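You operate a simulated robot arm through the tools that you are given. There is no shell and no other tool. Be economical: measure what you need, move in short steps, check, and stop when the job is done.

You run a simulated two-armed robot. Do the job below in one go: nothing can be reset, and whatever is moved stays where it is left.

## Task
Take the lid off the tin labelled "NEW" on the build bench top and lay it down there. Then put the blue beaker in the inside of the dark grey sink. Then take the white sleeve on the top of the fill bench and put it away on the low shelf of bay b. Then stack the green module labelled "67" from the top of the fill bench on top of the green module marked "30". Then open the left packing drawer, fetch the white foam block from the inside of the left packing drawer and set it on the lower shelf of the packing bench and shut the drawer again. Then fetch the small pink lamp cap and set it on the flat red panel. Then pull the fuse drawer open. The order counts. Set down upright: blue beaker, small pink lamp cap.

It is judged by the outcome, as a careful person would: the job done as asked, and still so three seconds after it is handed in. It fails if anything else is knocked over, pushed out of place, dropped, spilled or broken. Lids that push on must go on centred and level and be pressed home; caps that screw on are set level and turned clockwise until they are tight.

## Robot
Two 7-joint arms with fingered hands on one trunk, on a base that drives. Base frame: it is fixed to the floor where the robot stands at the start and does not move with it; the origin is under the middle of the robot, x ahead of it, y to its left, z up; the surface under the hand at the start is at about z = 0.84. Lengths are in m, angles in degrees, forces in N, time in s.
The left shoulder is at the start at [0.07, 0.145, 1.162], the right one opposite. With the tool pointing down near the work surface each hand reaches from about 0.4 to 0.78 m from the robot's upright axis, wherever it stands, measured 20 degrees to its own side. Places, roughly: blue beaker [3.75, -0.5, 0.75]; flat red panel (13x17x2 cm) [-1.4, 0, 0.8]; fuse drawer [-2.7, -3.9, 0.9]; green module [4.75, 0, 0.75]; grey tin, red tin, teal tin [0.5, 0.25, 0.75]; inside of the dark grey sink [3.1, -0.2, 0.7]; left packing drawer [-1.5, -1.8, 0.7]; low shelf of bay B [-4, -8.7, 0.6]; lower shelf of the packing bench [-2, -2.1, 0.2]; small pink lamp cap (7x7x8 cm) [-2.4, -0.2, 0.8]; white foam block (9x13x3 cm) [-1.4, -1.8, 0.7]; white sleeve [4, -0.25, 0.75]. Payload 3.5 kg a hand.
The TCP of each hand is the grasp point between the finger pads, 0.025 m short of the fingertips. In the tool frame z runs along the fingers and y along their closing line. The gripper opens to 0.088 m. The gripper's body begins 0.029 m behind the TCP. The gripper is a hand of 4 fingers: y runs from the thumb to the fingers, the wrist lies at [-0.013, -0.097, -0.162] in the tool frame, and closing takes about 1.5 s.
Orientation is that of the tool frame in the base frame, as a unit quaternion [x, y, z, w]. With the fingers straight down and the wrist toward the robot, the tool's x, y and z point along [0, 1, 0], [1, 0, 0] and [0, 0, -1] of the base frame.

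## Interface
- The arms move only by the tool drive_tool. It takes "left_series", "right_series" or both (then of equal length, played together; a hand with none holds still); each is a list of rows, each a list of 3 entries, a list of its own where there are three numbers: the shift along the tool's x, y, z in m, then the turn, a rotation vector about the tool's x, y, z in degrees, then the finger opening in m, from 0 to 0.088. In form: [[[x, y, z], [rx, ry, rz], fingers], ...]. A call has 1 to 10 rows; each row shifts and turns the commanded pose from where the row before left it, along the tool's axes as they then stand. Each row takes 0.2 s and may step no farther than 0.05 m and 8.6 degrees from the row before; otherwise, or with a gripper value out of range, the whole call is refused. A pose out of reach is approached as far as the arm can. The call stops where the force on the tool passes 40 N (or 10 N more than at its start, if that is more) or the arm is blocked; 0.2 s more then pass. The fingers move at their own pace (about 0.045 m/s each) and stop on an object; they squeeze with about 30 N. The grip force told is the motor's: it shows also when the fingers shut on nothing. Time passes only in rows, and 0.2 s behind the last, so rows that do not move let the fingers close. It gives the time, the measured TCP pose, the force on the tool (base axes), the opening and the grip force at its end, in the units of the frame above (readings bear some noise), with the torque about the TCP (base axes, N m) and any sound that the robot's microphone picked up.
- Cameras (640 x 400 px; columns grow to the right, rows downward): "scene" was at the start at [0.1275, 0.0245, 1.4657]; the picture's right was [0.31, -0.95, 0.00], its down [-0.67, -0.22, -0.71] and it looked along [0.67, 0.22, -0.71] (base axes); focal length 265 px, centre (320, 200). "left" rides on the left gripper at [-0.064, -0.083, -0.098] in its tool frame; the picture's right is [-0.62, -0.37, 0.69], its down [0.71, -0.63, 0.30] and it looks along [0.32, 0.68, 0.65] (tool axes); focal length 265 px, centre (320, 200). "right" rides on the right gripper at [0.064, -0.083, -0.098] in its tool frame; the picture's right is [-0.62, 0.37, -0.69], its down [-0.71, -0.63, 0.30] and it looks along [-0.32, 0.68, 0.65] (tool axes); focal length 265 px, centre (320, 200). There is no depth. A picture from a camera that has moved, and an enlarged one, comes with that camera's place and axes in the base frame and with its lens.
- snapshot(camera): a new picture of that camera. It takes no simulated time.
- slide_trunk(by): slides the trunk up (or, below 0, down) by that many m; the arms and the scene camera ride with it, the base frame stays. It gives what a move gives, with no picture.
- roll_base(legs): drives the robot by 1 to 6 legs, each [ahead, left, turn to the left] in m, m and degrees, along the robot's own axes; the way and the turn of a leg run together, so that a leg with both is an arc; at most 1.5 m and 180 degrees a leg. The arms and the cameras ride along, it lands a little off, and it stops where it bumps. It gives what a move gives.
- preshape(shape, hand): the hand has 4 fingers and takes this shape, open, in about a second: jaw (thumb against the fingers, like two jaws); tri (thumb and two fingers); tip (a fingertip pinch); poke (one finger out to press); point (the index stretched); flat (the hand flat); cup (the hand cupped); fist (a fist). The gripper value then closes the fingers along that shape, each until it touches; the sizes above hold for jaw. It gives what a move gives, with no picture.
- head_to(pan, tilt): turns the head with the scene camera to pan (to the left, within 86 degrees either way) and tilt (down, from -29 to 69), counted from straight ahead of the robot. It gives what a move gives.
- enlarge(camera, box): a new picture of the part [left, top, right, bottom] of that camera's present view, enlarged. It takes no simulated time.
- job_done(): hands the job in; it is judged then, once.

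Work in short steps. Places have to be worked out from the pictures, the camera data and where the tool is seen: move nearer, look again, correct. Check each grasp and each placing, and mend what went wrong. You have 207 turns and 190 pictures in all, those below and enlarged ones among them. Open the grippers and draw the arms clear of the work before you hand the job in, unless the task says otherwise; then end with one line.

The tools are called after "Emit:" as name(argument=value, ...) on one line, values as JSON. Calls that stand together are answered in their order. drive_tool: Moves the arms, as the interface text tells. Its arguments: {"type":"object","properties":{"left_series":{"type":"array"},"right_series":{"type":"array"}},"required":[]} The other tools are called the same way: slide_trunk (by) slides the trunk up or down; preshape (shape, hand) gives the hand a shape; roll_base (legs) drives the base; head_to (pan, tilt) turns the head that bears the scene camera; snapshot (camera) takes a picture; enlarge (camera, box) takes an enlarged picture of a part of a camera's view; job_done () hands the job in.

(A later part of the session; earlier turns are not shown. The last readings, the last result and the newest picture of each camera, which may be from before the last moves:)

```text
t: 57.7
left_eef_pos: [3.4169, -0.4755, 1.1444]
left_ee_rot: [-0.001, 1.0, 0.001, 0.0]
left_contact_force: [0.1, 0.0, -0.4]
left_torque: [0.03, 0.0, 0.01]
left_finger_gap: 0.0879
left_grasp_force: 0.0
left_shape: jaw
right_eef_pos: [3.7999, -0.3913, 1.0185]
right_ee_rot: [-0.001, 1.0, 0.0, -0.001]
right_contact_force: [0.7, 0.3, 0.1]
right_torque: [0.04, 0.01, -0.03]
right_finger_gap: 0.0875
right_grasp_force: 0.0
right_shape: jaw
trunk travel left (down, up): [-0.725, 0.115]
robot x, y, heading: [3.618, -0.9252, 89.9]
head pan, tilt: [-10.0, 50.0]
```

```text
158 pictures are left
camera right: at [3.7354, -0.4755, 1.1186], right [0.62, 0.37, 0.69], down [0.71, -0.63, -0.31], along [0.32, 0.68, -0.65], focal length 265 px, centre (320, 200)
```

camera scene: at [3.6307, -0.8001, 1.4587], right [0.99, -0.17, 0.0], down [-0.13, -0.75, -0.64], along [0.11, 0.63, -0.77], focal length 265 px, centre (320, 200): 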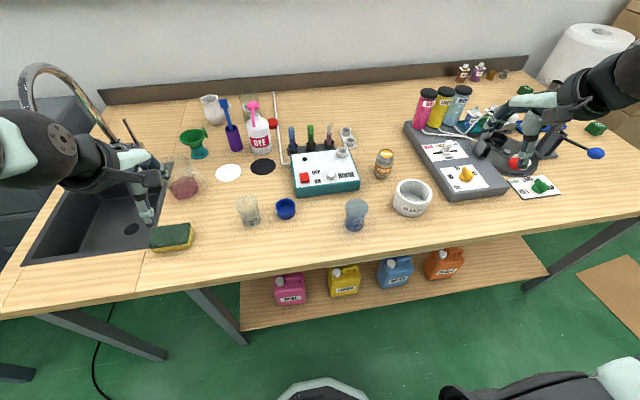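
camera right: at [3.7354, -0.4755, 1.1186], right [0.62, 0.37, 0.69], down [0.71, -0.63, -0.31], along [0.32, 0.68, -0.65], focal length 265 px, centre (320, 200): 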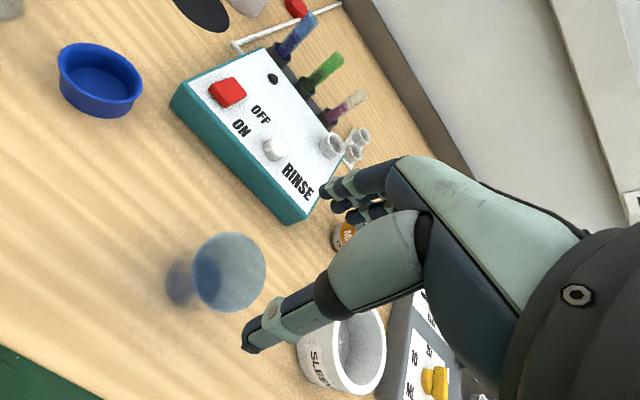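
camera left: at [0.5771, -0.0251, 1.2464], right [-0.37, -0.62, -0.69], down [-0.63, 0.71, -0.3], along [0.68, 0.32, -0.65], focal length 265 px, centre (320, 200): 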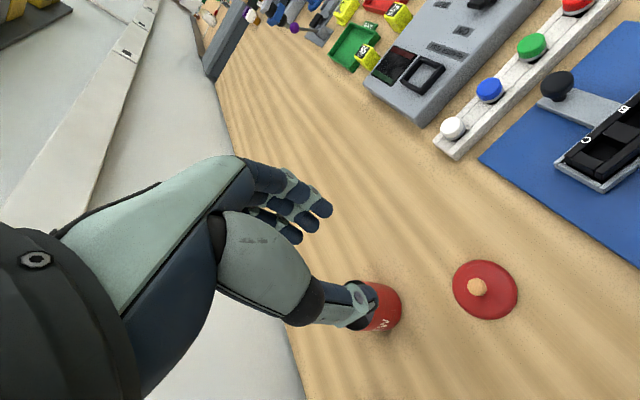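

The beaker centre is ~[3.797, -0.396], nearly under the hand. I descend around it with a small correction.

Emit:
drive_tool(right_series=[[[0.002, -0.005, 0.03], [0, 0, 0], 0.088], [[0, 0, 0.03], [0, 0, 0], 0.088], [[0, 0, 0.03], [0, 0, 0], 0.088], [[0, 0, 0.02], [0, 0, 0], 0.088]])

Emit:
snapshot(camera="right")

Emit:
enlarge(camera="scene", box=[260, 120, 450, 260])

```text
t: 58.7
left_eef_pos: [3.416, -0.476, 1.1467]
left_ee_rot: [0.0, 1.0, 0.0, 0.0]
left_contact_force: [0.5, 0.0, 0.1]
left_torque: [0.0, 0.01, -0.01]
left_finger_gap: 0.0877
left_grasp_force: 0.0
left_shape: jaw
right_eef_pos: [3.7964, -0.3977, 0.9087]
right_ee_rot: [-0.001, 1.0, 0.0, 0.001]
right_contact_force: [-0.2, -0.4, -1.1]
right_torque: [0.01, 0.04, 0.01]
right_finger_gap: 0.0878
right_grasp_force: 0.1
right_shape: jaw
trunk travel left (down, up): [-0.725, 0.115]
robot x, y, heading: [3.6203, -0.926, 90.0]
head pan, tilt: [-10.0, 50.0]
```

```text
157 pictures are left
camera right: at [3.733, -0.4811, 1.0089], right [0.62, 0.37, 0.69], down [0.71, -0.63, -0.3], along [0.32, 0.68, -0.65], focal length 265 px, centre (320, 200)
```

right: 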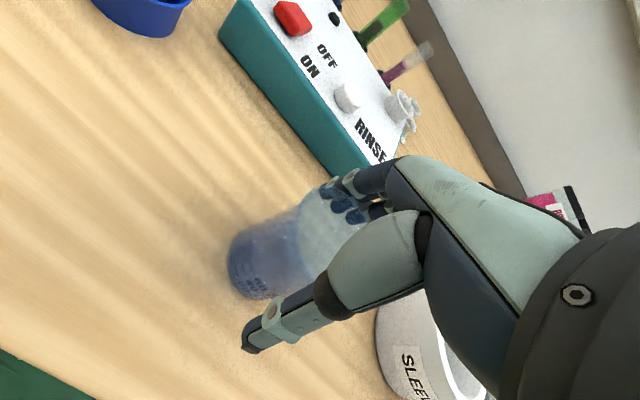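

```text
2.86 times, centred on (355, 190) of scene
camera zoom: at [3.6307, -0.8002, 1.4587], right [0.98, -0.17, 0.0], down [-0.13, -0.76, -0.64], along [0.11, 0.63, -0.77], focal length 758 px, centre (220, 229)
```

zoom: 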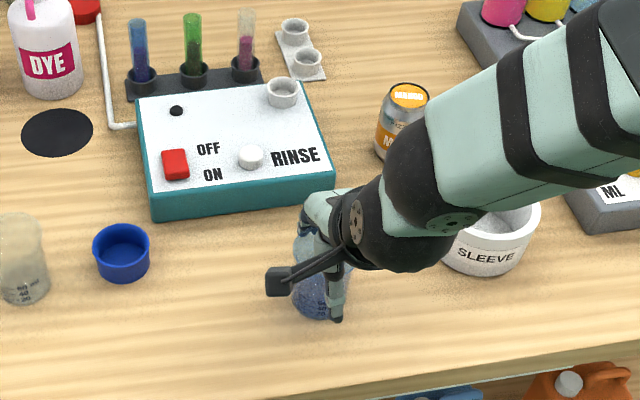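

Fingers straddle the beaker. I go 20 mm lower and close.

Emit:
drive_tool(right_series=[[[0, 0, 0.012], [0, 0, 0], 0.088], [[0, 0, 0.008], [0, 0, 0], 0.088], [[0, 0, 0], [0, 0, 0], 0.05], [[0, 0, 0], [0, 0, 0], 0.04], [[0, 0, 0], [0, 0, 0], 0.03], [[0, 0, 0], [0, 0, 0], 0.02], [[0, 0, 0], [0, 0, 0], 0.02], [[0, 0, 0], [0, 0, 0], 0.02]])

Emit:
snapshot(camera="right")

```text
t: 60.5
left_eef_pos: [3.4164, -0.4767, 1.1463]
left_ee_rot: [-0.001, 1.0, 0.001, -0.001]
left_contact_force: [0.6, -0.5, 0.1]
left_torque: [-0.01, -0.03, 0.02]
left_finger_gap: 0.0876
left_grasp_force: 0.0
left_shape: jaw
right_eef_pos: [3.7977, -0.3972, 0.8904]
right_ee_rot: [-0.001, 1.0, 0.0, -0.001]
right_contact_force: [-0.1, 1.6, 8.5]
right_torque: [0.32, -0.12, 0.06]
right_finger_gap: 0.0458
right_grasp_force: 29.5
right_shape: jaw
trunk travel left (down, up): [-0.725, 0.115]
robot x, y, heading: [3.6225, -0.9271, 90.3]
head pan, tilt: [-10.0, 50.0]
```

```text
155 pictures are left
camera right: at [3.7327, -0.4818, 0.9906], right [0.62, 0.37, 0.69], down [0.72, -0.63, -0.31], along [0.32, 0.69, -0.65], focal length 265 px, centre (320, 200)
```

right: 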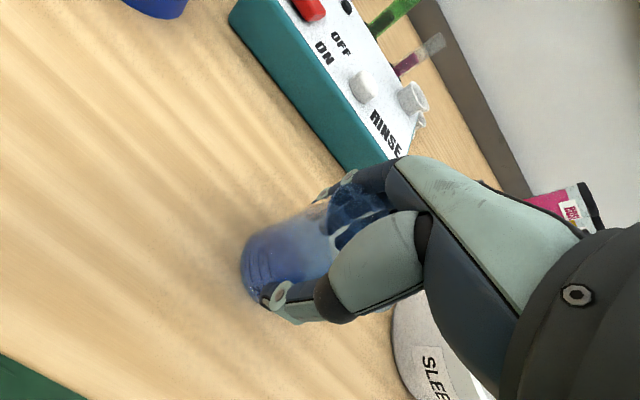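

Grip is firm. I lift straight up to about z = 1.1.

Emit:
drive_tool(right_series=[[[0, 0, -0.02], [0, 0, 0], 0.02], [[0, 0, -0.04], [0, 0, 0], 0.02], [[0, 0, -0.05], [0, 0, 0], 0.02], [[0, 0, -0.05], [0, 0, 0], 0.02], [[0, 0, -0.05], [0, 0, 0], 0.02]])

Emit:
snapshot(camera="right")

```text
t: 61.7
left_eef_pos: [3.4154, -0.4782, 1.1466]
left_ee_rot: [-0.001, 1.0, 0.0, 0.0]
left_contact_force: [-1.1, -0.2, -0.1]
left_torque: [0.02, 0.02, 0.01]
left_finger_gap: 0.0878
left_grasp_force: 0.0
left_shape: jaw
right_eef_pos: [3.7974, -0.4004, 1.1011]
right_ee_rot: [-0.001, 1.0, 0.0, 0.0]
right_contact_force: [-0.2, -0.7, 0.3]
right_torque: [0.01, 0.0, 0.01]
right_finger_gap: 0.0447
right_grasp_force: 29.4
right_shape: jaw
trunk travel left (down, up): [-0.725, 0.115]
robot x, y, heading: [3.62, -0.9254, 90.2]
head pan, tilt: [-10.0, 50.0]
```

```text
154 pictures are left
camera right: at [3.733, -0.4829, 1.2005], right [0.62, 0.37, 0.69], down [0.72, -0.63, -0.3], along [0.32, 0.68, -0.65], focal length 265 px, centre (320, 200)
```

right: 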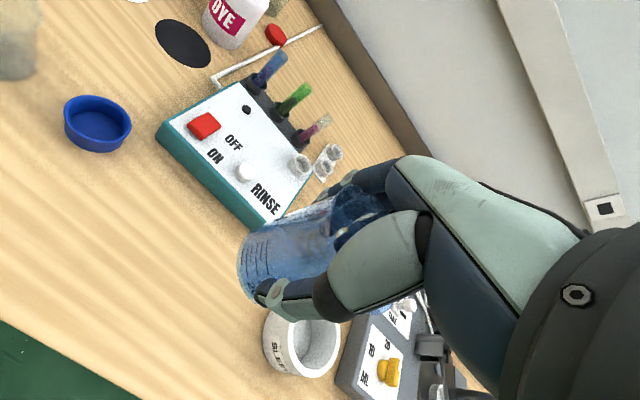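

The beaker is held upright. I slide the base left so the right hand comes before the sink.

Emit:
roll_base(legs=[[0, 0.55, 0]])

Emit:
head_to(pan=0, tilt=45)

Emit:
snapshot(camera="scene")

Emit:
snapshot(camera="right")

```text
t: 64.9
left_eef_pos: [2.868, -0.4762, 1.1455]
left_ee_rot: [0.0, 1.0, -0.001, 0.0]
left_contact_force: [-0.3, 0.2, -0.3]
left_torque: [0.01, -0.02, 0.0]
left_finger_gap: 0.0881
left_grasp_force: 0.0
left_shape: jaw
right_eef_pos: [3.2499, -0.3976, 1.0995]
right_ee_rot: [0.0, 1.0, 0.0, 0.0]
right_contact_force: [-0.4, -0.3, -0.4]
right_torque: [-0.03, 0.01, 0.02]
right_finger_gap: 0.045
right_grasp_force: 30.1
right_shape: jaw
trunk travel left (down, up): [-0.725, 0.115]
robot x, y, heading: [3.068, -0.9249, 89.9]
head pan, tilt: [-10.0, 50.0]
```

```text
t: 65.6
left_eef_pos: [2.8667, -0.4755, 1.1459]
left_ee_rot: [0.001, 1.0, 0.0, -0.001]
left_contact_force: [0.4, 0.2, 0.0]
left_torque: [0.0, 0.03, -0.01]
left_finger_gap: 0.0877
left_grasp_force: 0.0
left_shape: jaw
right_eef_pos: [3.249, -0.3982, 1.0988]
right_ee_rot: [0.0, 1.0, 0.0, 0.0]
right_contact_force: [0.6, -0.8, -1.5]
right_torque: [0.02, 0.01, -0.01]
right_finger_gap: 0.0448
right_grasp_force: 30.0
right_shape: jaw
trunk travel left (down, up): [-0.725, 0.115]
robot x, y, heading: [3.0682, -0.9267, 90.0]
head pan, tilt: [0.0, 45.0]
```

```text
153 pictures are left
camera scene: at [3.0675, -0.7957, 1.4656], right [1.0, 0.0, 0.0], down [0.0, -0.71, -0.71], along [0.0, 0.71, -0.71], focal length 265 px, centre (320, 200)
```

scene: 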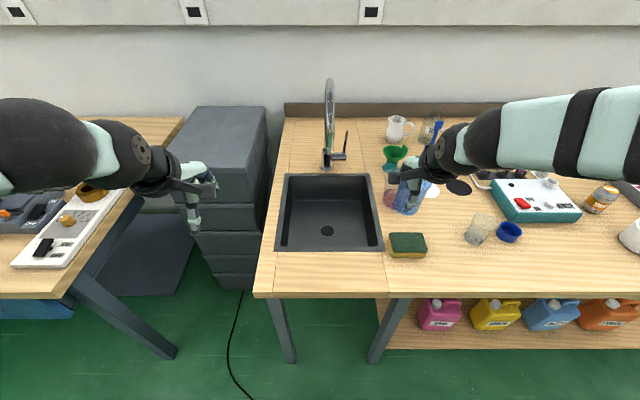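

```text
152 pictures are left
camera right: at [3.1845, -0.4816, 1.1995], right [0.62, 0.37, 0.69], down [0.71, -0.63, -0.3], along [0.32, 0.68, -0.65], focal length 265 px, centre (320, 200)
```

right: 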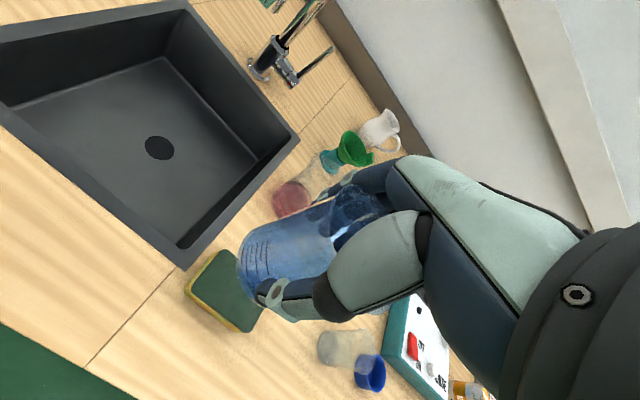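

The sink is reachable. The faucet spout comes forward over the sink, so I check its tip.

Emit:
enlarge(camera="scene", box=[250, 60, 450, 270])

Emit:
snapshot(camera="left")

```text
1.90 times, centred on (350, 165) of scene
camera zoom: at [3.0675, -0.7957, 1.4656], right [1.0, 0.0, 0.0], down [0.0, -0.71, -0.71], along [0.0, 0.71, -0.71], focal length 505 px, centre (263, 267)
```

zoom: 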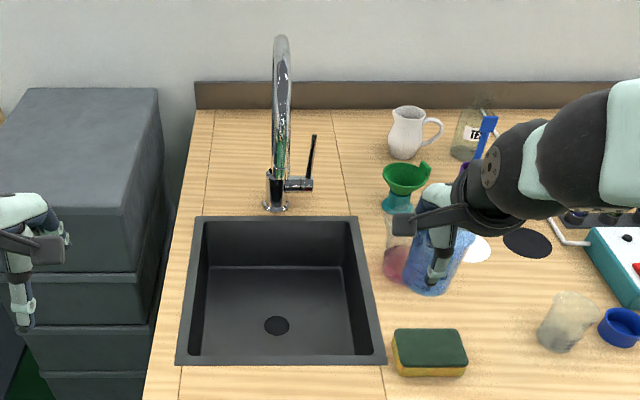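

```text
150 pictures are left
camera left: at [2.9324, -0.5611, 1.2449], right [0.62, -0.37, -0.69], down [-0.71, -0.63, -0.31], along [-0.32, 0.68, -0.65], focal length 265 px, centre (320, 200)
```

left: 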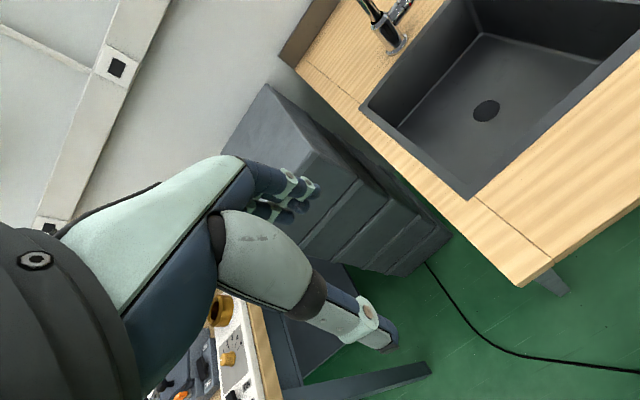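

Sink floor is at about z 0.715, inner edges x 2.96–3.235. I lower in front of the sink to TCP z 0.93, then slide in beneath the spout to [3.165, -0.225].

Emit:
drive_tool(right_series=[[[0.042, 0, 0.01], [0, 0, 0], 0.02], [[0.042, 0, 0.02], [0, 0, 0], 0.02], [[0, 0, 0.045], [0, 0, 0], 0.02], [[0, 0, 0.045], [0, 0, 0], 0.02], [[0, 0, 0.045], [0, 0, 0], 0.02], [[0, 0.04, 0], [0, 0, 0], 0.02], [[0, 0.04, 0], [0, 0, 0], 0.02]])

Emit:
snapshot(camera="scene")

Emit:
snapshot(camera="right")

```text
t: 67.2
left_eef_pos: [2.8675, -0.475, 1.1449]
left_ee_rot: [-0.001, 1.0, -0.001, -0.001]
left_contact_force: [-0.3, 0.4, 0.0]
left_torque: [-0.03, -0.01, -0.01]
left_finger_gap: 0.0876
left_grasp_force: 0.0
left_shape: jaw
right_eef_pos: [3.1655, -0.3164, 0.9349]
right_ee_rot: [0.0, 1.0, -0.002, 0.0]
right_contact_force: [-0.6, -0.4, -0.4]
right_torque: [-0.01, 0.01, 0.0]
right_finger_gap: 0.0443
right_grasp_force: 29.2
right_shape: jaw
trunk travel left (down, up): [-0.725, 0.115]
robot x, y, heading: [3.0669, -0.9293, 90.0]
head pan, tilt: [0.0, 45.0]
```

```text
149 pictures are left
camera scene: at [3.0678, -0.7937, 1.4654], right [1.0, 0.0, 0.0], down [0.0, -0.71, -0.71], along [0.0, 0.71, -0.71], focal length 265 px, centre (320, 200)
```

scene: 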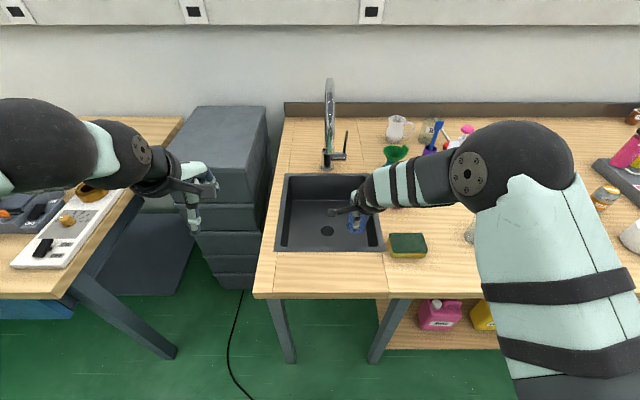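

```text
148 pictures are left
camera right: at [3.101, -0.3998, 1.0339], right [0.62, 0.37, 0.69], down [0.71, -0.63, -0.3], along [0.32, 0.68, -0.65], focal length 265 px, centre (320, 200)
```

right: 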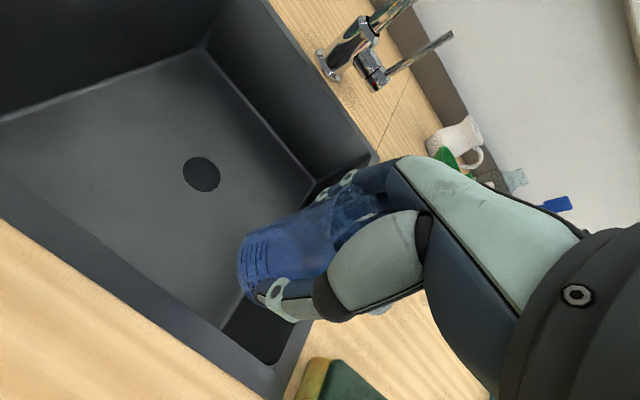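

Path is clear beneath the spout. I slide in further and begin lowering.

Emit:
drive_tool(right_series=[[[0, 0.045, 0], [0, 0, 0], 0.02], [[0, 0.045, 0], [0, 0, 0], 0.02], [[0, 0, 0.04], [0, 0, 0], 0.02], [[0, 0, 0.04], [0, 0, 0], 0.02], [[0, 0, 0.03], [0, 0, 0], 0.02]])

Emit:
snapshot(camera="scene")

Emit:
snapshot(camera="right")

```text
t: 68.4
left_eef_pos: [2.8691, -0.4742, 1.1459]
left_ee_rot: [0.0, 1.0, -0.001, 0.0]
left_contact_force: [-0.6, -0.5, -0.2]
left_torque: [0.01, -0.01, 0.01]
left_finger_gap: 0.0877
left_grasp_force: 0.1
left_shape: jaw
right_eef_pos: [3.1661, -0.2278, 0.8242]
right_ee_rot: [-0.001, 1.0, 0.001, 0.001]
right_contact_force: [-0.6, -0.5, -1.3]
right_torque: [-0.02, -0.03, -0.02]
right_finger_gap: 0.0444
right_grasp_force: 30.4
right_shape: jaw
trunk travel left (down, up): [-0.725, 0.115]
robot x, y, heading: [3.0675, -0.9251, 90.0]
head pan, tilt: [0.0, 45.0]
```

```text
147 pictures are left
camera scene: at [3.068, -0.7945, 1.4655], right [1.0, 0.0, 0.0], down [0.0, -0.71, -0.71], along [0.0, 0.71, -0.71], focal length 265 px, centre (320, 200)
```

scene: 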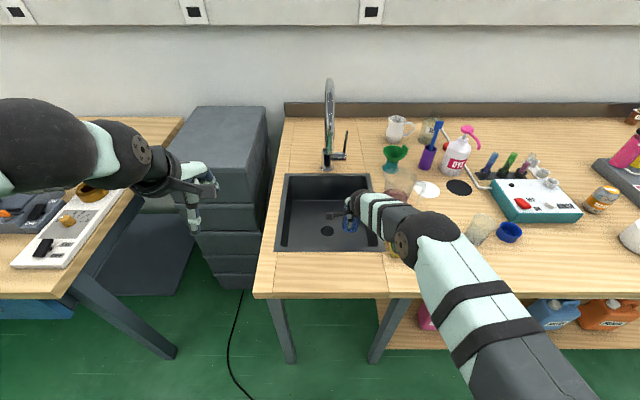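

```text
146 pictures are left
camera right: at [3.1008, -0.3118, 0.9234], right [0.62, 0.37, 0.69], down [0.71, -0.63, -0.3], along [0.32, 0.68, -0.65], focal length 265 px, centre (320, 200)
```

right: 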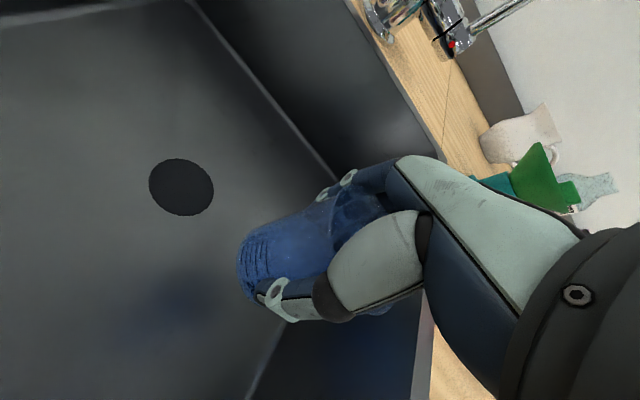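

The elbow has sunk near the sponge; I check its clearance before lowering the last part.

Emit:
enlarge(camera="scene", box=[320, 170, 480, 290])

```text
3.33 times, centred on (400, 230) of scene
camera zoom: at [3.068, -0.7945, 1.4655], right [1.0, 0.0, 0.0], down [0.0, -0.71, -0.71], along [0.0, 0.71, -0.71], focal length 884 px, centre (53, 100)
```

zoom: 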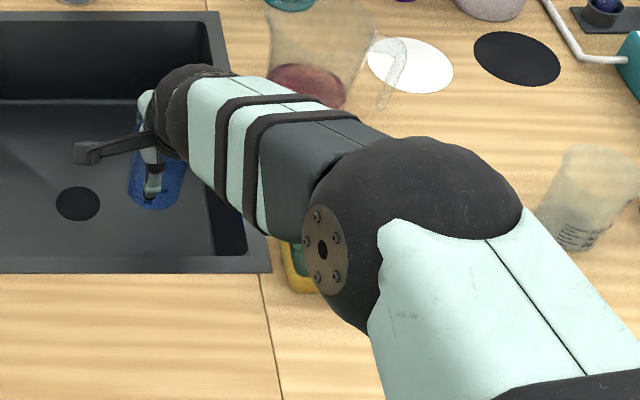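

Clearance would be slim, so I raise the trunk 0.1 m, which keeps the elbow higher, then lower the hand.

Emit:
slide_trunk(by=0.1)

Emit:
drive_tool(right_series=[[[0, 0, 0.04], [0, 0, 0], 0.02], [[0, 0, 0.04], [0, 0, 0], 0.02], [[0, 0, 0.03], [0, 0, 0], 0.02]])

Emit:
enlarge(camera="scene", box=[320, 170, 480, 290])

```text
t: 69.7
left_eef_pos: [2.8675, -0.4759, 1.2469]
left_ee_rot: [0.0, 1.0, 0.001, 0.0]
left_contact_force: [-0.1, 0.6, 0.5]
left_torque: [-0.02, -0.02, -0.02]
left_finger_gap: 0.0876
left_grasp_force: 0.0
left_shape: jaw
right_eef_pos: [3.1655, -0.2292, 0.924]
right_ee_rot: [0.0, 1.0, 0.001, 0.0]
right_contact_force: [0.2, -0.1, 0.1]
right_torque: [0.0, -0.01, -0.02]
right_finger_gap: 0.0443
right_grasp_force: 29.8
right_shape: jaw
trunk travel left (down, up): [-0.825, 0.015]
robot x, y, heading: [3.0625, -0.9266, 90.3]
head pan, tilt: [0.0, 45.0]
```

```text
t: 70.5
left_eef_pos: [2.8683, -0.4766, 1.2446]
left_ee_rot: [0.0, 1.0, 0.0, 0.0]
left_contact_force: [0.3, 0.4, -0.2]
left_torque: [-0.01, 0.03, 0.04]
left_finger_gap: 0.0876
left_grasp_force: 0.0
left_shape: jaw
right_eef_pos: [3.1707, -0.2473, 0.8222]
right_ee_rot: [0.0, 1.0, 0.0, 0.0]
right_contact_force: [0.0, 0.2, -1.1]
right_torque: [0.01, -0.01, 0.02]
right_finger_gap: 0.0443
right_grasp_force: 30.0
right_shape: jaw
right hand out of reach, approached as far as the arm can: row 2, 3
trunk travel left (down, up): [-0.825, 0.015]
robot x, y, heading: [3.0703, -0.9248, 90.2]
head pan, tilt: [0.0, 45.0]
```

```text
3.33 times, centred on (400, 230) of scene
camera zoom: at [3.0681, -0.7963, 1.5657], right [1.0, 0.0, 0.0], down [0.0, -0.71, -0.71], along [0.0, 0.71, -0.71], focal length 884 px, centre (53, 100)
```

zoom: 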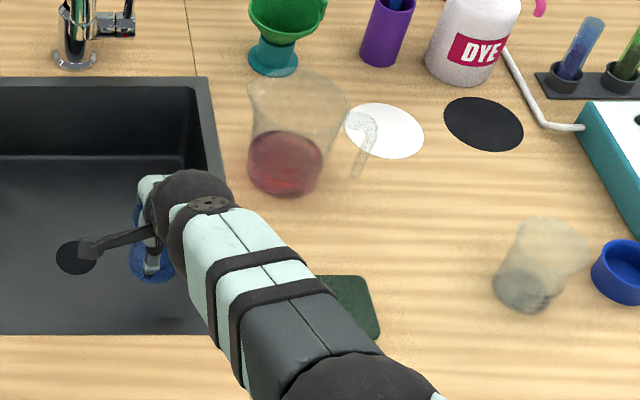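

The arm is at its reach limit; I lower the trunk by 0.045 to bring the beaker near the sink floor.

Emit:
slide_trunk(by=-0.045)

Emit:
enlarge(camera="scene", box=[260, 150, 460, 290])

Emit:
snapshot(camera="right")

```text
t: 71.4
left_eef_pos: [2.8685, -0.477, 1.2004]
left_ee_rot: [0.0, 1.0, 0.0, 0.001]
left_contact_force: [-0.1, -0.3, 0.4]
left_torque: [0.02, 0.01, 0.01]
left_finger_gap: 0.0877
left_grasp_force: 0.1
left_shape: jaw
right_eef_pos: [3.1704, -0.2472, 0.7789]
right_ee_rot: [0.001, 1.0, -0.001, 0.0]
right_contact_force: [-0.2, 0.9, -1.1]
right_torque: [0.03, 0.03, 0.01]
right_finger_gap: 0.0437
right_grasp_force: 29.5
right_shape: jaw
trunk travel left (down, up): [-0.78, 0.06]
robot x, y, heading: [3.0676, -0.9306, 90.1]
head pan, tilt: [0.0, 45.0]
```

```text
2.86 times, centred on (360, 220) of scene
camera zoom: at [3.0679, -0.7959, 1.5206], right [1.0, 0.0, 0.0], down [0.0, -0.71, -0.71], along [0.0, 0.71, -0.71], focal length 758 px, centre (206, 143)
```

zoom: 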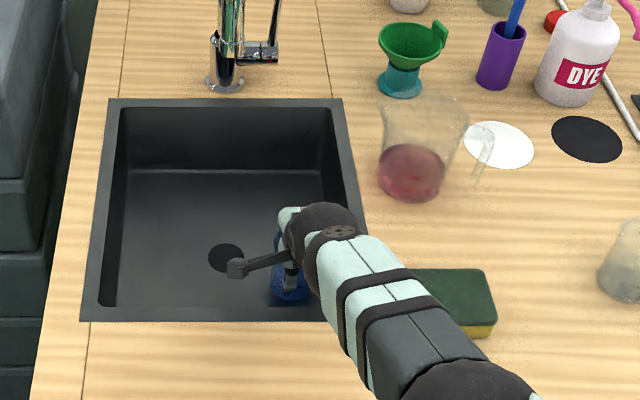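

```text
142 pictures are left
camera right: at [3.1063, -0.3306, 0.8771], right [0.62, 0.37, 0.69], down [0.71, -0.63, -0.3], along [0.32, 0.68, -0.65], focal length 265 px, centre (320, 200)
```

right: 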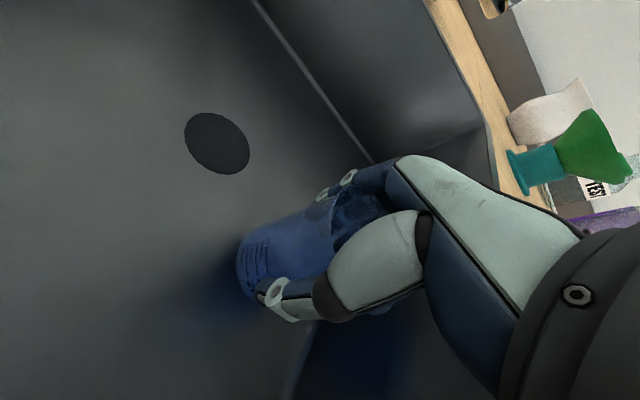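

Bottom is about 1–2 cm above the sink floor. I continue with small trunk slides and watch the force.

Emit:
slide_trunk(by=-0.008)

Emit:
slide_trunk(by=-0.005)

```text
t: 72.0
left_eef_pos: [2.8678, -0.4764, 1.1935]
left_ee_rot: [0.0, 1.0, 0.0, 0.0]
left_contact_force: [0.4, -0.5, 0.5]
left_torque: [0.0, -0.02, 0.0]
left_finger_gap: 0.0878
left_grasp_force: 0.0
left_shape: jaw
right_eef_pos: [3.1711, -0.2465, 0.7701]
right_ee_rot: [0.0, 1.0, 0.001, -0.001]
right_contact_force: [0.1, -1.0, 0.4]
right_torque: [-0.02, -0.04, 0.02]
right_finger_gap: 0.0442
right_grasp_force: 30.2
right_shape: jaw
trunk travel left (down, up): [-0.772, 0.068]
robot x, y, heading: [3.0689, -0.9267, 90.0]
head pan, tilt: [0.0, 45.0]
```

```text
t: 72.5
left_eef_pos: [2.8679, -0.4773, 1.1887]
left_ee_rot: [0.0, 1.0, 0.001, 0.0]
left_contact_force: [0.8, 0.0, 0.6]
left_torque: [0.02, -0.01, -0.02]
left_finger_gap: 0.0878
left_grasp_force: 0.1
left_shape: jaw
right_eef_pos: [3.1701, -0.2459, 0.7672]
right_ee_rot: [0.0, 1.0, 0.004, -0.001]
right_contact_force: [-1.8, -1.9, 12.8]
right_torque: [0.01, -0.23, -0.05]
right_finger_gap: 0.0439
right_grasp_force: 30.1
right_shape: jaw
trunk travel left (down, up): [-0.767, 0.073]
robot x, y, heading: [3.0685, -0.9271, 89.9]
head pan, tilt: [0.0, 45.0]
```

The beaker rests on the floor (12.8 N). I open, then rise with a small back offset so the hand does not creep forward.

Emit:
drive_tool(right_series=[[[0, 0, 0], [0, 0, 0], 0.06], [[0, 0, 0], [0, 0, 0], 0.088], [[0, 0, 0], [0, 0, 0], 0.088], [[0, 0, 0], [0, 0, 0], 0.088], [[0, 0, 0], [0, 0, 0], 0.088], [[0, -0.018, -0.01], [0, 0, 0], 0.088], [[0, 0, -0.02], [0, 0, 0], 0.088]])

Emit:
snapshot(camera="right")

```text
t: 74.1
left_eef_pos: [2.8671, -0.4767, 1.1879]
left_ee_rot: [0.0, 1.0, 0.001, 0.001]
left_contact_force: [0.2, 0.6, 0.1]
left_torque: [-0.01, 0.01, 0.02]
left_finger_gap: 0.0879
left_grasp_force: 0.1
left_shape: jaw
right_eef_pos: [3.1706, -0.2656, 0.7946]
right_ee_rot: [-0.001, 1.0, 0.001, 0.001]
right_contact_force: [0.3, -0.6, -0.8]
right_torque: [0.05, 0.01, 0.01]
right_finger_gap: 0.0878
right_grasp_force: 0.0
right_shape: jaw
trunk travel left (down, up): [-0.767, 0.073]
robot x, y, heading: [3.0682, -0.9251, 89.9]
head pan, tilt: [0.0, 45.0]
```

```text
141 pictures are left
camera right: at [3.1058, -0.3496, 0.8951], right [0.62, 0.37, 0.69], down [0.72, -0.63, -0.3], along [0.32, 0.68, -0.65], focal length 265 px, centre (320, 200)
```

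right: 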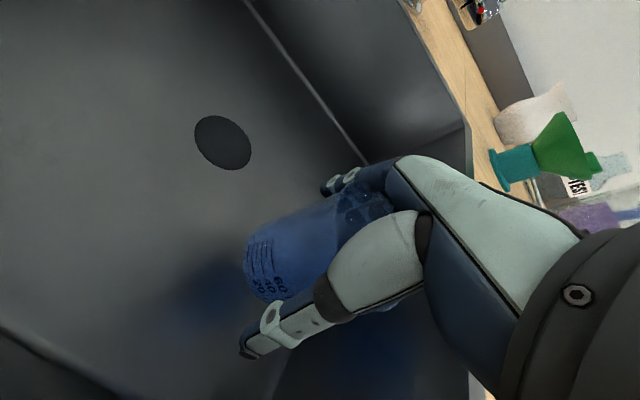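

The hand actually moved 2 cm back; I recentre by +0.017 and then rise straight up.

Emit:
drive_tool(right_series=[[[0, 0.017, 0], [0, 0, 0], 0.088], [[0, 0, -0.03], [0, 0, 0], 0.088], [[0, 0, -0.04], [0, 0, 0], 0.088], [[0, 0, -0.04], [0, 0, 0], 0.088]])

Emit:
snapshot(camera="right")

Emit:
snapshot(camera="scene")

```text
t: 75.1
left_eef_pos: [2.8674, -0.4778, 1.1875]
left_ee_rot: [0.0, 1.0, 0.0, 0.0]
left_contact_force: [0.4, -0.1, 0.7]
left_torque: [0.04, 0.01, 0.04]
left_finger_gap: 0.0879
left_grasp_force: 0.0
left_shape: jaw
right_eef_pos: [3.1713, -0.2492, 0.9054]
right_ee_rot: [0.001, 1.0, 0.0, 0.0]
right_contact_force: [0.3, -0.3, -1.2]
right_torque: [0.0, -0.01, 0.0]
right_finger_gap: 0.0879
right_grasp_force: 0.0
right_shape: jaw
trunk travel left (down, up): [-0.767, 0.073]
robot x, y, heading: [3.0666, -0.9261, 90.1]
head pan, tilt: [0.0, 45.0]
```

```text
140 pictures are left
camera right: at [3.106, -0.3324, 1.0051], right [0.62, 0.37, 0.69], down [0.71, -0.63, -0.3], along [0.32, 0.68, -0.65], focal length 265 px, centre (320, 200)
```

right: 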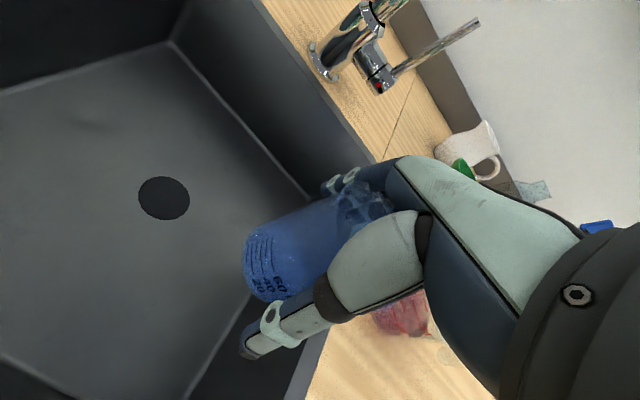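

```text
139 pictures are left
camera scene: at [3.0677, -0.7964, 1.5076], right [1.0, 0.0, 0.0], down [0.0, -0.71, -0.71], along [0.0, 0.71, -0.71], focal length 265 px, centre (320, 200)
```

scene: 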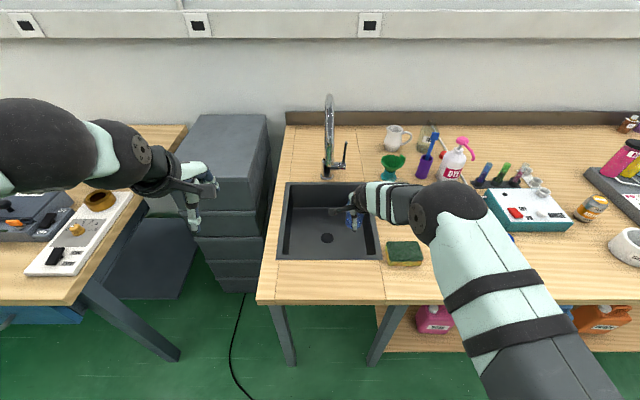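

The beaker seems to have come up with the hand even though it is open. I look closely.

Emit:
enlarge(camera="right", box=[220, 130, 460, 370])

Emit:
enlarge(camera="scene", box=[320, 170, 420, 270])

```text
1.67 times, centred on (340, 250) of right
camera zoom: at [3.106, -0.3324, 1.0051], right [0.62, 0.37, 0.69], down [0.71, -0.63, -0.3], along [0.32, 0.68, -0.65], focal length 442 px, centre (287, 117)
```

zoom: 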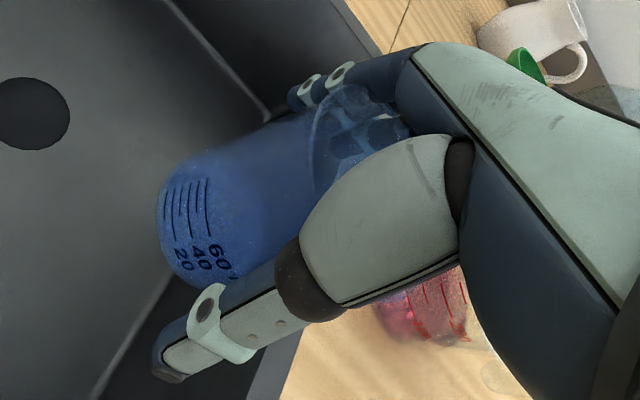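

```text
4.00 times, centred on (370, 220) of scene
camera zoom: at [3.0677, -0.7964, 1.5076], right [1.0, 0.0, 0.0], down [0.0, -0.71, -0.71], along [0.0, 0.71, -0.71], focal length 1061 px, centre (120, 120)
```

zoom: 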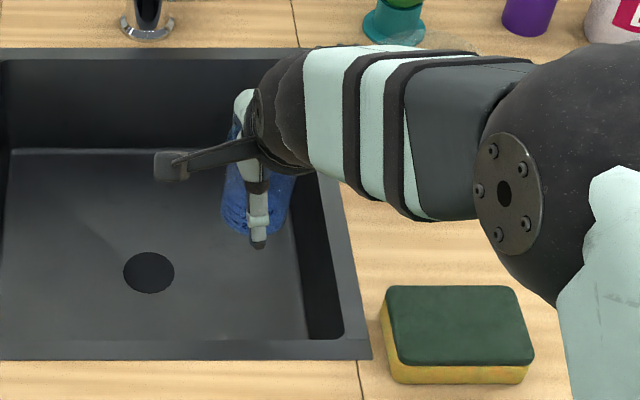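

The rim is wedged up in the palm. I lower it back to the floor, then work the hand gently to free it.

Emit:
drive_tool(right_series=[[[0, 0, 0.04], [0, 0, 0], 0.088], [[0, 0, 0.04], [0, 0, 0], 0.088], [[0, 0, 0.03], [0, 0, 0], 0.088], [[0, 0, 0.015], [0, 0, 0], 0.088], [[0, 0, 0.01], [0, 0, 0], 0.088]])

Emit:
snapshot(camera="right")

```text
t: 76.3
left_eef_pos: [2.8682, -0.4752, 1.1874]
left_ee_rot: [0.0, 1.0, 0.0, -0.001]
left_contact_force: [0.3, 0.5, 0.4]
left_torque: [0.04, -0.01, 0.01]
left_finger_gap: 0.0876
left_grasp_force: 0.0
left_shape: jaw
right_eef_pos: [3.172, -0.2483, 0.7692]
right_ee_rot: [0.0, 1.0, 0.0, 0.0]
right_contact_force: [0.4, 0.1, -0.5]
right_torque: [0.01, 0.04, -0.02]
right_finger_gap: 0.0877
right_grasp_force: 0.0
right_shape: jaw
trunk travel left (down, up): [-0.767, 0.073]
robot x, y, heading: [3.0682, -0.927, 89.9]
head pan, tilt: [0.0, 45.0]
```

```text
136 pictures are left
camera right: at [3.1069, -0.3318, 0.869], right [0.62, 0.37, 0.69], down [0.71, -0.63, -0.3], along [0.32, 0.68, -0.65], focal length 265 px, centre (320, 200)
```

right: 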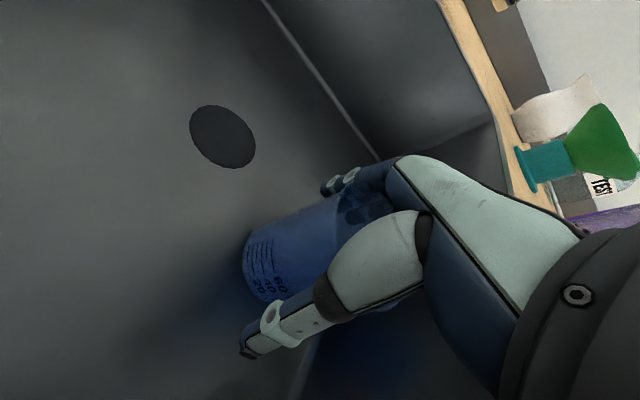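

No floor contact yet. I go 4 mm lower, then change the hand to the flat shape so the fingers spread away from the rim.

Emit:
drive_tool(right_series=[[[0, 0, 0.003], [0, 0, 0], 0.088], [[0, 0, 0.002], [0, 0, 0], 0.088]])

```text
t: 76.9
left_eef_pos: [2.8698, -0.4756, 1.1875]
left_ee_rot: [0.0, 1.0, 0.0, 0.0]
left_contact_force: [0.2, 0.1, -0.2]
left_torque: [-0.02, 0.0, 0.03]
left_finger_gap: 0.0876
left_grasp_force: 0.1
left_shape: jaw
right_eef_pos: [3.1715, -0.2471, 0.7648]
right_ee_rot: [-0.001, 1.0, 0.0, 0.0]
right_contact_force: [0.4, -0.6, 0.2]
right_torque: [-0.02, -0.01, -0.03]
right_finger_gap: 0.0882
right_grasp_force: 0.0
right_shape: jaw
trunk travel left (down, up): [-0.767, 0.073]
robot x, y, heading: [3.0675, -0.9249, 89.9]
head pan, tilt: [0.0, 45.0]
```

Emit:
drive_tool(right_series=[[[0, 0, 0.003], [0, 0, 0], 0.088], [[0, 0, 0.003], [0, 0, 0], 0.088]])

Emit:
enlarge(camera="right", box=[180, 130, 460, 370])

```text
t: 77.5
left_eef_pos: [2.8682, -0.478, 1.1885]
left_ee_rot: [0.0, 1.0, 0.001, 0.0]
left_contact_force: [0.0, 0.6, -0.8]
left_torque: [-0.03, 0.0, 0.0]
left_finger_gap: 0.0879
left_grasp_force: 0.0
left_shape: jaw
right_eef_pos: [3.1697, -0.2485, 0.7623]
right_ee_rot: [0.0, 1.0, 0.003, 0.0]
right_contact_force: [1.1, 2.1, 10.4]
right_torque: [-0.06, 0.03, 0.01]
right_finger_gap: 0.088
right_grasp_force: 0.1
right_shape: jaw
trunk travel left (down, up): [-0.767, 0.073]
robot x, y, heading: [3.0706, -0.9291, 89.9]
head pan, tilt: [0.0, 45.0]
```

```text
1.67 times, centred on (320, 250) of right
camera zoom: at [3.1059, -0.3327, 0.8616], right [0.62, 0.36, 0.7], down [0.71, -0.63, -0.31], along [0.32, 0.69, -0.65], focal length 442 px, centre (320, 117)
```

zoom: 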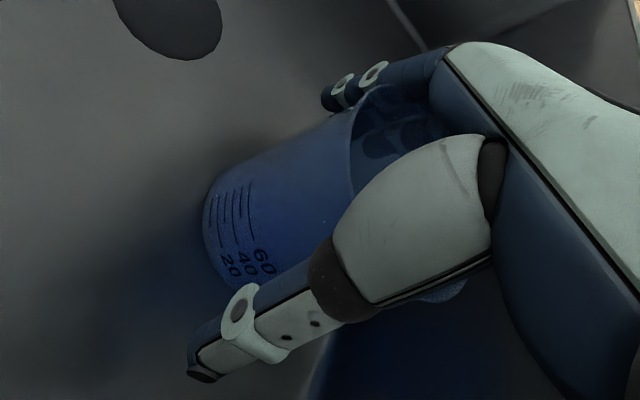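

The beaker stands on the floor with 10 N. Perhaps full spread wedges the rim, so I set the gap to 0.066 and rise a little.

Emit:
drive_tool(right_series=[[[0, 0, 0], [0, 0, 0], 0.066], [[0, 0, 0], [0, 0, 0], 0.066], [[0, 0, 0], [0, 0, 0], 0.066], [[0, 0, -0.01], [0, 0, 0], 0.066], [[0, 0, -0.015], [0, 0, 0], 0.066]])

Emit:
enlarge(camera="right", box=[180, 130, 460, 370])

```text
t: 78.7
left_eef_pos: [2.8667, -0.4766, 1.1874]
left_ee_rot: [-0.001, 1.0, 0.001, 0.0]
left_contact_force: [-0.2, -0.2, 1.0]
left_torque: [0.02, 0.0, 0.0]
left_finger_gap: 0.088
left_grasp_force: 0.1
left_shape: jaw
right_eef_pos: [3.1711, -0.2494, 0.7814]
right_ee_rot: [0.0, 1.0, -0.002, 0.0]
right_contact_force: [0.1, -0.7, 0.3]
right_torque: [0.01, 0.0, -0.02]
right_finger_gap: 0.0439
right_grasp_force: 29.6
right_shape: jaw
trunk travel left (down, up): [-0.767, 0.073]
robot x, y, heading: [3.0701, -0.927, 90.2]
head pan, tilt: [0.0, 45.0]
```

```text
1.67 times, centred on (320, 250) of right
camera zoom: at [3.1065, -0.3328, 0.8819], right [0.62, 0.37, 0.69], down [0.71, -0.63, -0.3], along [0.32, 0.68, -0.66], focal length 442 px, centre (320, 117)
```

zoom: 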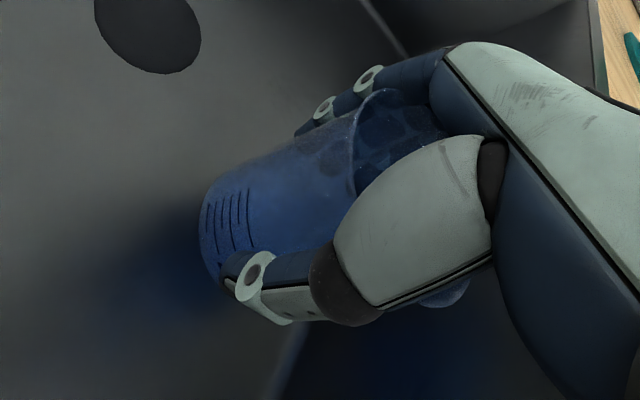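

Still lifted along. I lower it to the floor, open, and change the shape to flat to release the rim.

Emit:
drive_tool(right_series=[[[0, 0, 0.009], [0, 0, 0], 0.066], [[0, 0, 0.006], [0, 0, 0], 0.066], [[0, 0, 0.002], [0, 0, 0], 0.088], [[0, 0, 0], [0, 0, 0], 0.088], [[0, 0, 0], [0, 0, 0], 0.088], [[0, 0, 0], [0, 0, 0], 0.088], [[0, 0, 0.002], [0, 0, 0], 0.088]])

Emit:
preshape(shape="flat", hand="right")

Emit:
enlarge(camera="right", box=[180, 130, 460, 370])

```text
t: 80.3
left_eef_pos: [2.8679, -0.4762, 1.1882]
left_ee_rot: [0.0, 1.0, 0.001, 0.0]
left_contact_force: [0.1, 0.0, 0.4]
left_torque: [0.01, 0.03, -0.05]
left_finger_gap: 0.0875
left_grasp_force: 0.2
left_shape: jaw
right_eef_pos: [3.1707, -0.2487, 0.7656]
right_ee_rot: [0.0, 1.0, 0.0, 0.0]
right_contact_force: [0.2, -0.8, -0.6]
right_torque: [0.03, 0.02, 0.0]
right_finger_gap: 0.0879
right_grasp_force: 0.0
right_shape: jaw
trunk travel left (down, up): [-0.767, 0.073]
robot x, y, heading: [3.0706, -0.9246, 89.9]
head pan, tilt: [0.0, 45.0]
```

```text
t: 81.2
left_eef_pos: [2.8671, -0.4752, 1.1885]
left_ee_rot: [0.0, 1.0, 0.0, 0.0]
left_contact_force: [-0.1, 0.1, -0.8]
left_torque: [0.04, 0.02, -0.02]
left_finger_gap: 0.0878
left_grasp_force: 0.1
left_shape: jaw
right_eef_pos: [3.1709, -0.2472, 0.7642]
right_ee_rot: [0.0, 1.0, -0.001, 0.001]
right_contact_force: [-0.4, 0.1, 0.2]
right_torque: [-0.01, -0.04, 0.03]
right_finger_gap: 0.0803
right_grasp_force: 0.0
right_shape: flat
trunk travel left (down, up): [-0.767, 0.073]
robot x, y, heading: [3.0699, -0.9259, 90.0]
head pan, tilt: [0.0, 45.0]
```

```text
1.67 times, centred on (320, 250) of right
camera zoom: at [3.1061, -0.3314, 0.8639], right [0.62, 0.37, 0.69], down [0.71, -0.63, -0.3], along [0.32, 0.68, -0.65], focal length 442 px, centre (320, 117)
```

zoom: 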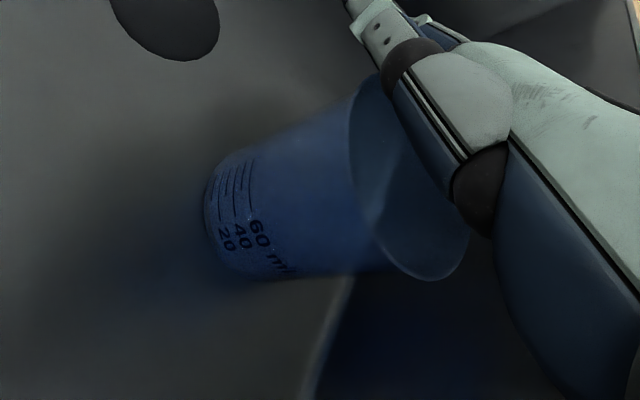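

The beaker is free and standing. I rise 2 cm and check.

Emit:
drive_tool(right_series=[[[0, 0, -0.01], [0, 0, 0], 0.088], [[0, 0, -0.015], [0, 0, 0], 0.088]])

Emit:
snapshot(camera="right")

```text
t: 81.8
left_eef_pos: [2.8681, -0.4761, 1.188]
left_ee_rot: [0.0, 1.0, 0.0, 0.0]
left_contact_force: [0.5, 0.3, -0.2]
left_torque: [0.01, 0.03, -0.02]
left_finger_gap: 0.0876
left_grasp_force: 0.0
left_shape: jaw
right_eef_pos: [3.1703, -0.2478, 0.7902]
right_ee_rot: [0.0, 1.0, 0.0, 0.0]
right_contact_force: [-1.0, -0.2, 0.5]
right_torque: [0.0, 0.02, 0.0]
right_finger_gap: 0.0806
right_grasp_force: 0.1
right_shape: flat
trunk travel left (down, up): [-0.767, 0.073]
robot x, y, heading: [3.0673, -0.9251, 90.0]
head pan, tilt: [0.0, 45.0]
```

```text
132 pictures are left
camera right: at [3.106, -0.3319, 0.8894], right [0.62, 0.37, 0.69], down [0.71, -0.63, -0.3], along [0.32, 0.68, -0.65], focal length 265 px, centre (320, 200)
```

right: 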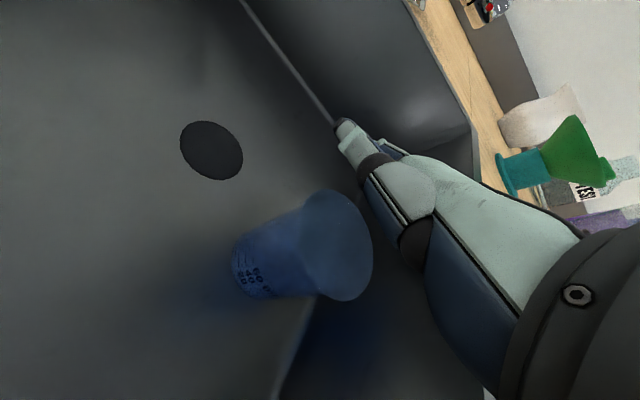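

The beaker stands free. I rise and pull back out under the spout.

Emit:
drive_tool(right_series=[[[0, 0, -0.04], [0, 0, 0], 0.088], [[0, 0, -0.04], [0, 0, 0], 0.088], [[0, 0, -0.035], [0, 0, 0], 0.088], [[0, -0.045, 0], [0, 0, 0], 0.088], [[0, -0.045, 0], [0, 0, 0], 0.088], [[0, -0.045, 0], [0, 0, 0], 0.088], [[0, -0.045, -0.01], [0, 0, 0], 0.088], [[0, -0.02, -0.04], [0, 0, 0], 0.088], [[0, 0, -0.05], [0, 0, 0], 0.088]])

Emit:
snapshot(camera="right")

Emit:
enlarge(camera="scene", box=[240, 100, 460, 290])

```text
t: 83.8
left_eef_pos: [2.8697, -0.4781, 1.1886]
left_ee_rot: [0.0, 1.0, 0.001, 0.0]
left_contact_force: [0.7, 0.4, 0.1]
left_torque: [0.01, 0.02, 0.0]
left_finger_gap: 0.0877
left_grasp_force: 0.1
left_shape: jaw
right_eef_pos: [3.1703, -0.4499, 1.0057]
right_ee_rot: [0.001, 1.0, 0.001, 0.001]
right_contact_force: [-1.0, 0.2, 0.5]
right_torque: [0.0, 0.0, 0.01]
right_finger_gap: 0.0806
right_grasp_force: 0.1
right_shape: flat
trunk travel left (down, up): [-0.767, 0.073]
robot x, y, heading: [3.0676, -0.9252, 89.9]
head pan, tilt: [0.0, 45.0]
```

```text
131 pictures are left
camera right: at [3.1065, -0.5332, 1.1054], right [0.62, 0.37, 0.69], down [0.71, -0.63, -0.3], along [0.32, 0.68, -0.65], focal length 265 px, centre (320, 200)
```

right: 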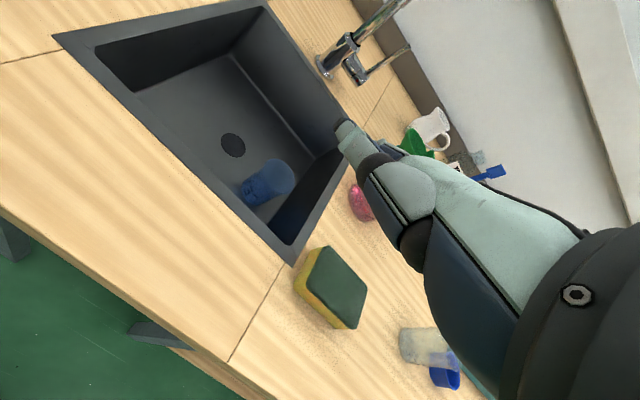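

```text
2.11 times, centred on (350, 195) of scene
camera zoom: at [3.0685, -0.7977, 1.5077], right [1.0, 0.0, 0.0], down [0.0, -0.71, -0.71], along [0.0, 0.71, -0.71], focal length 558 px, centre (257, 210)
```

zoom: 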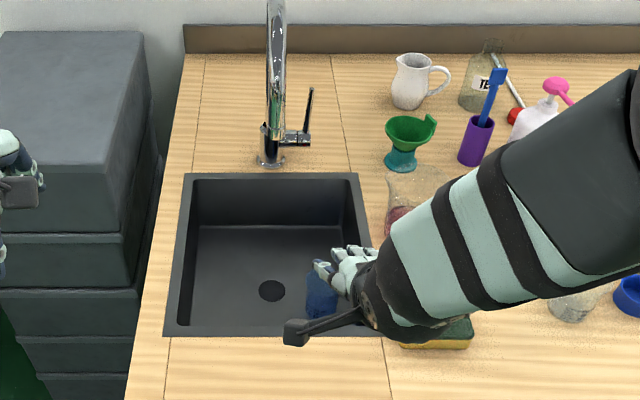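

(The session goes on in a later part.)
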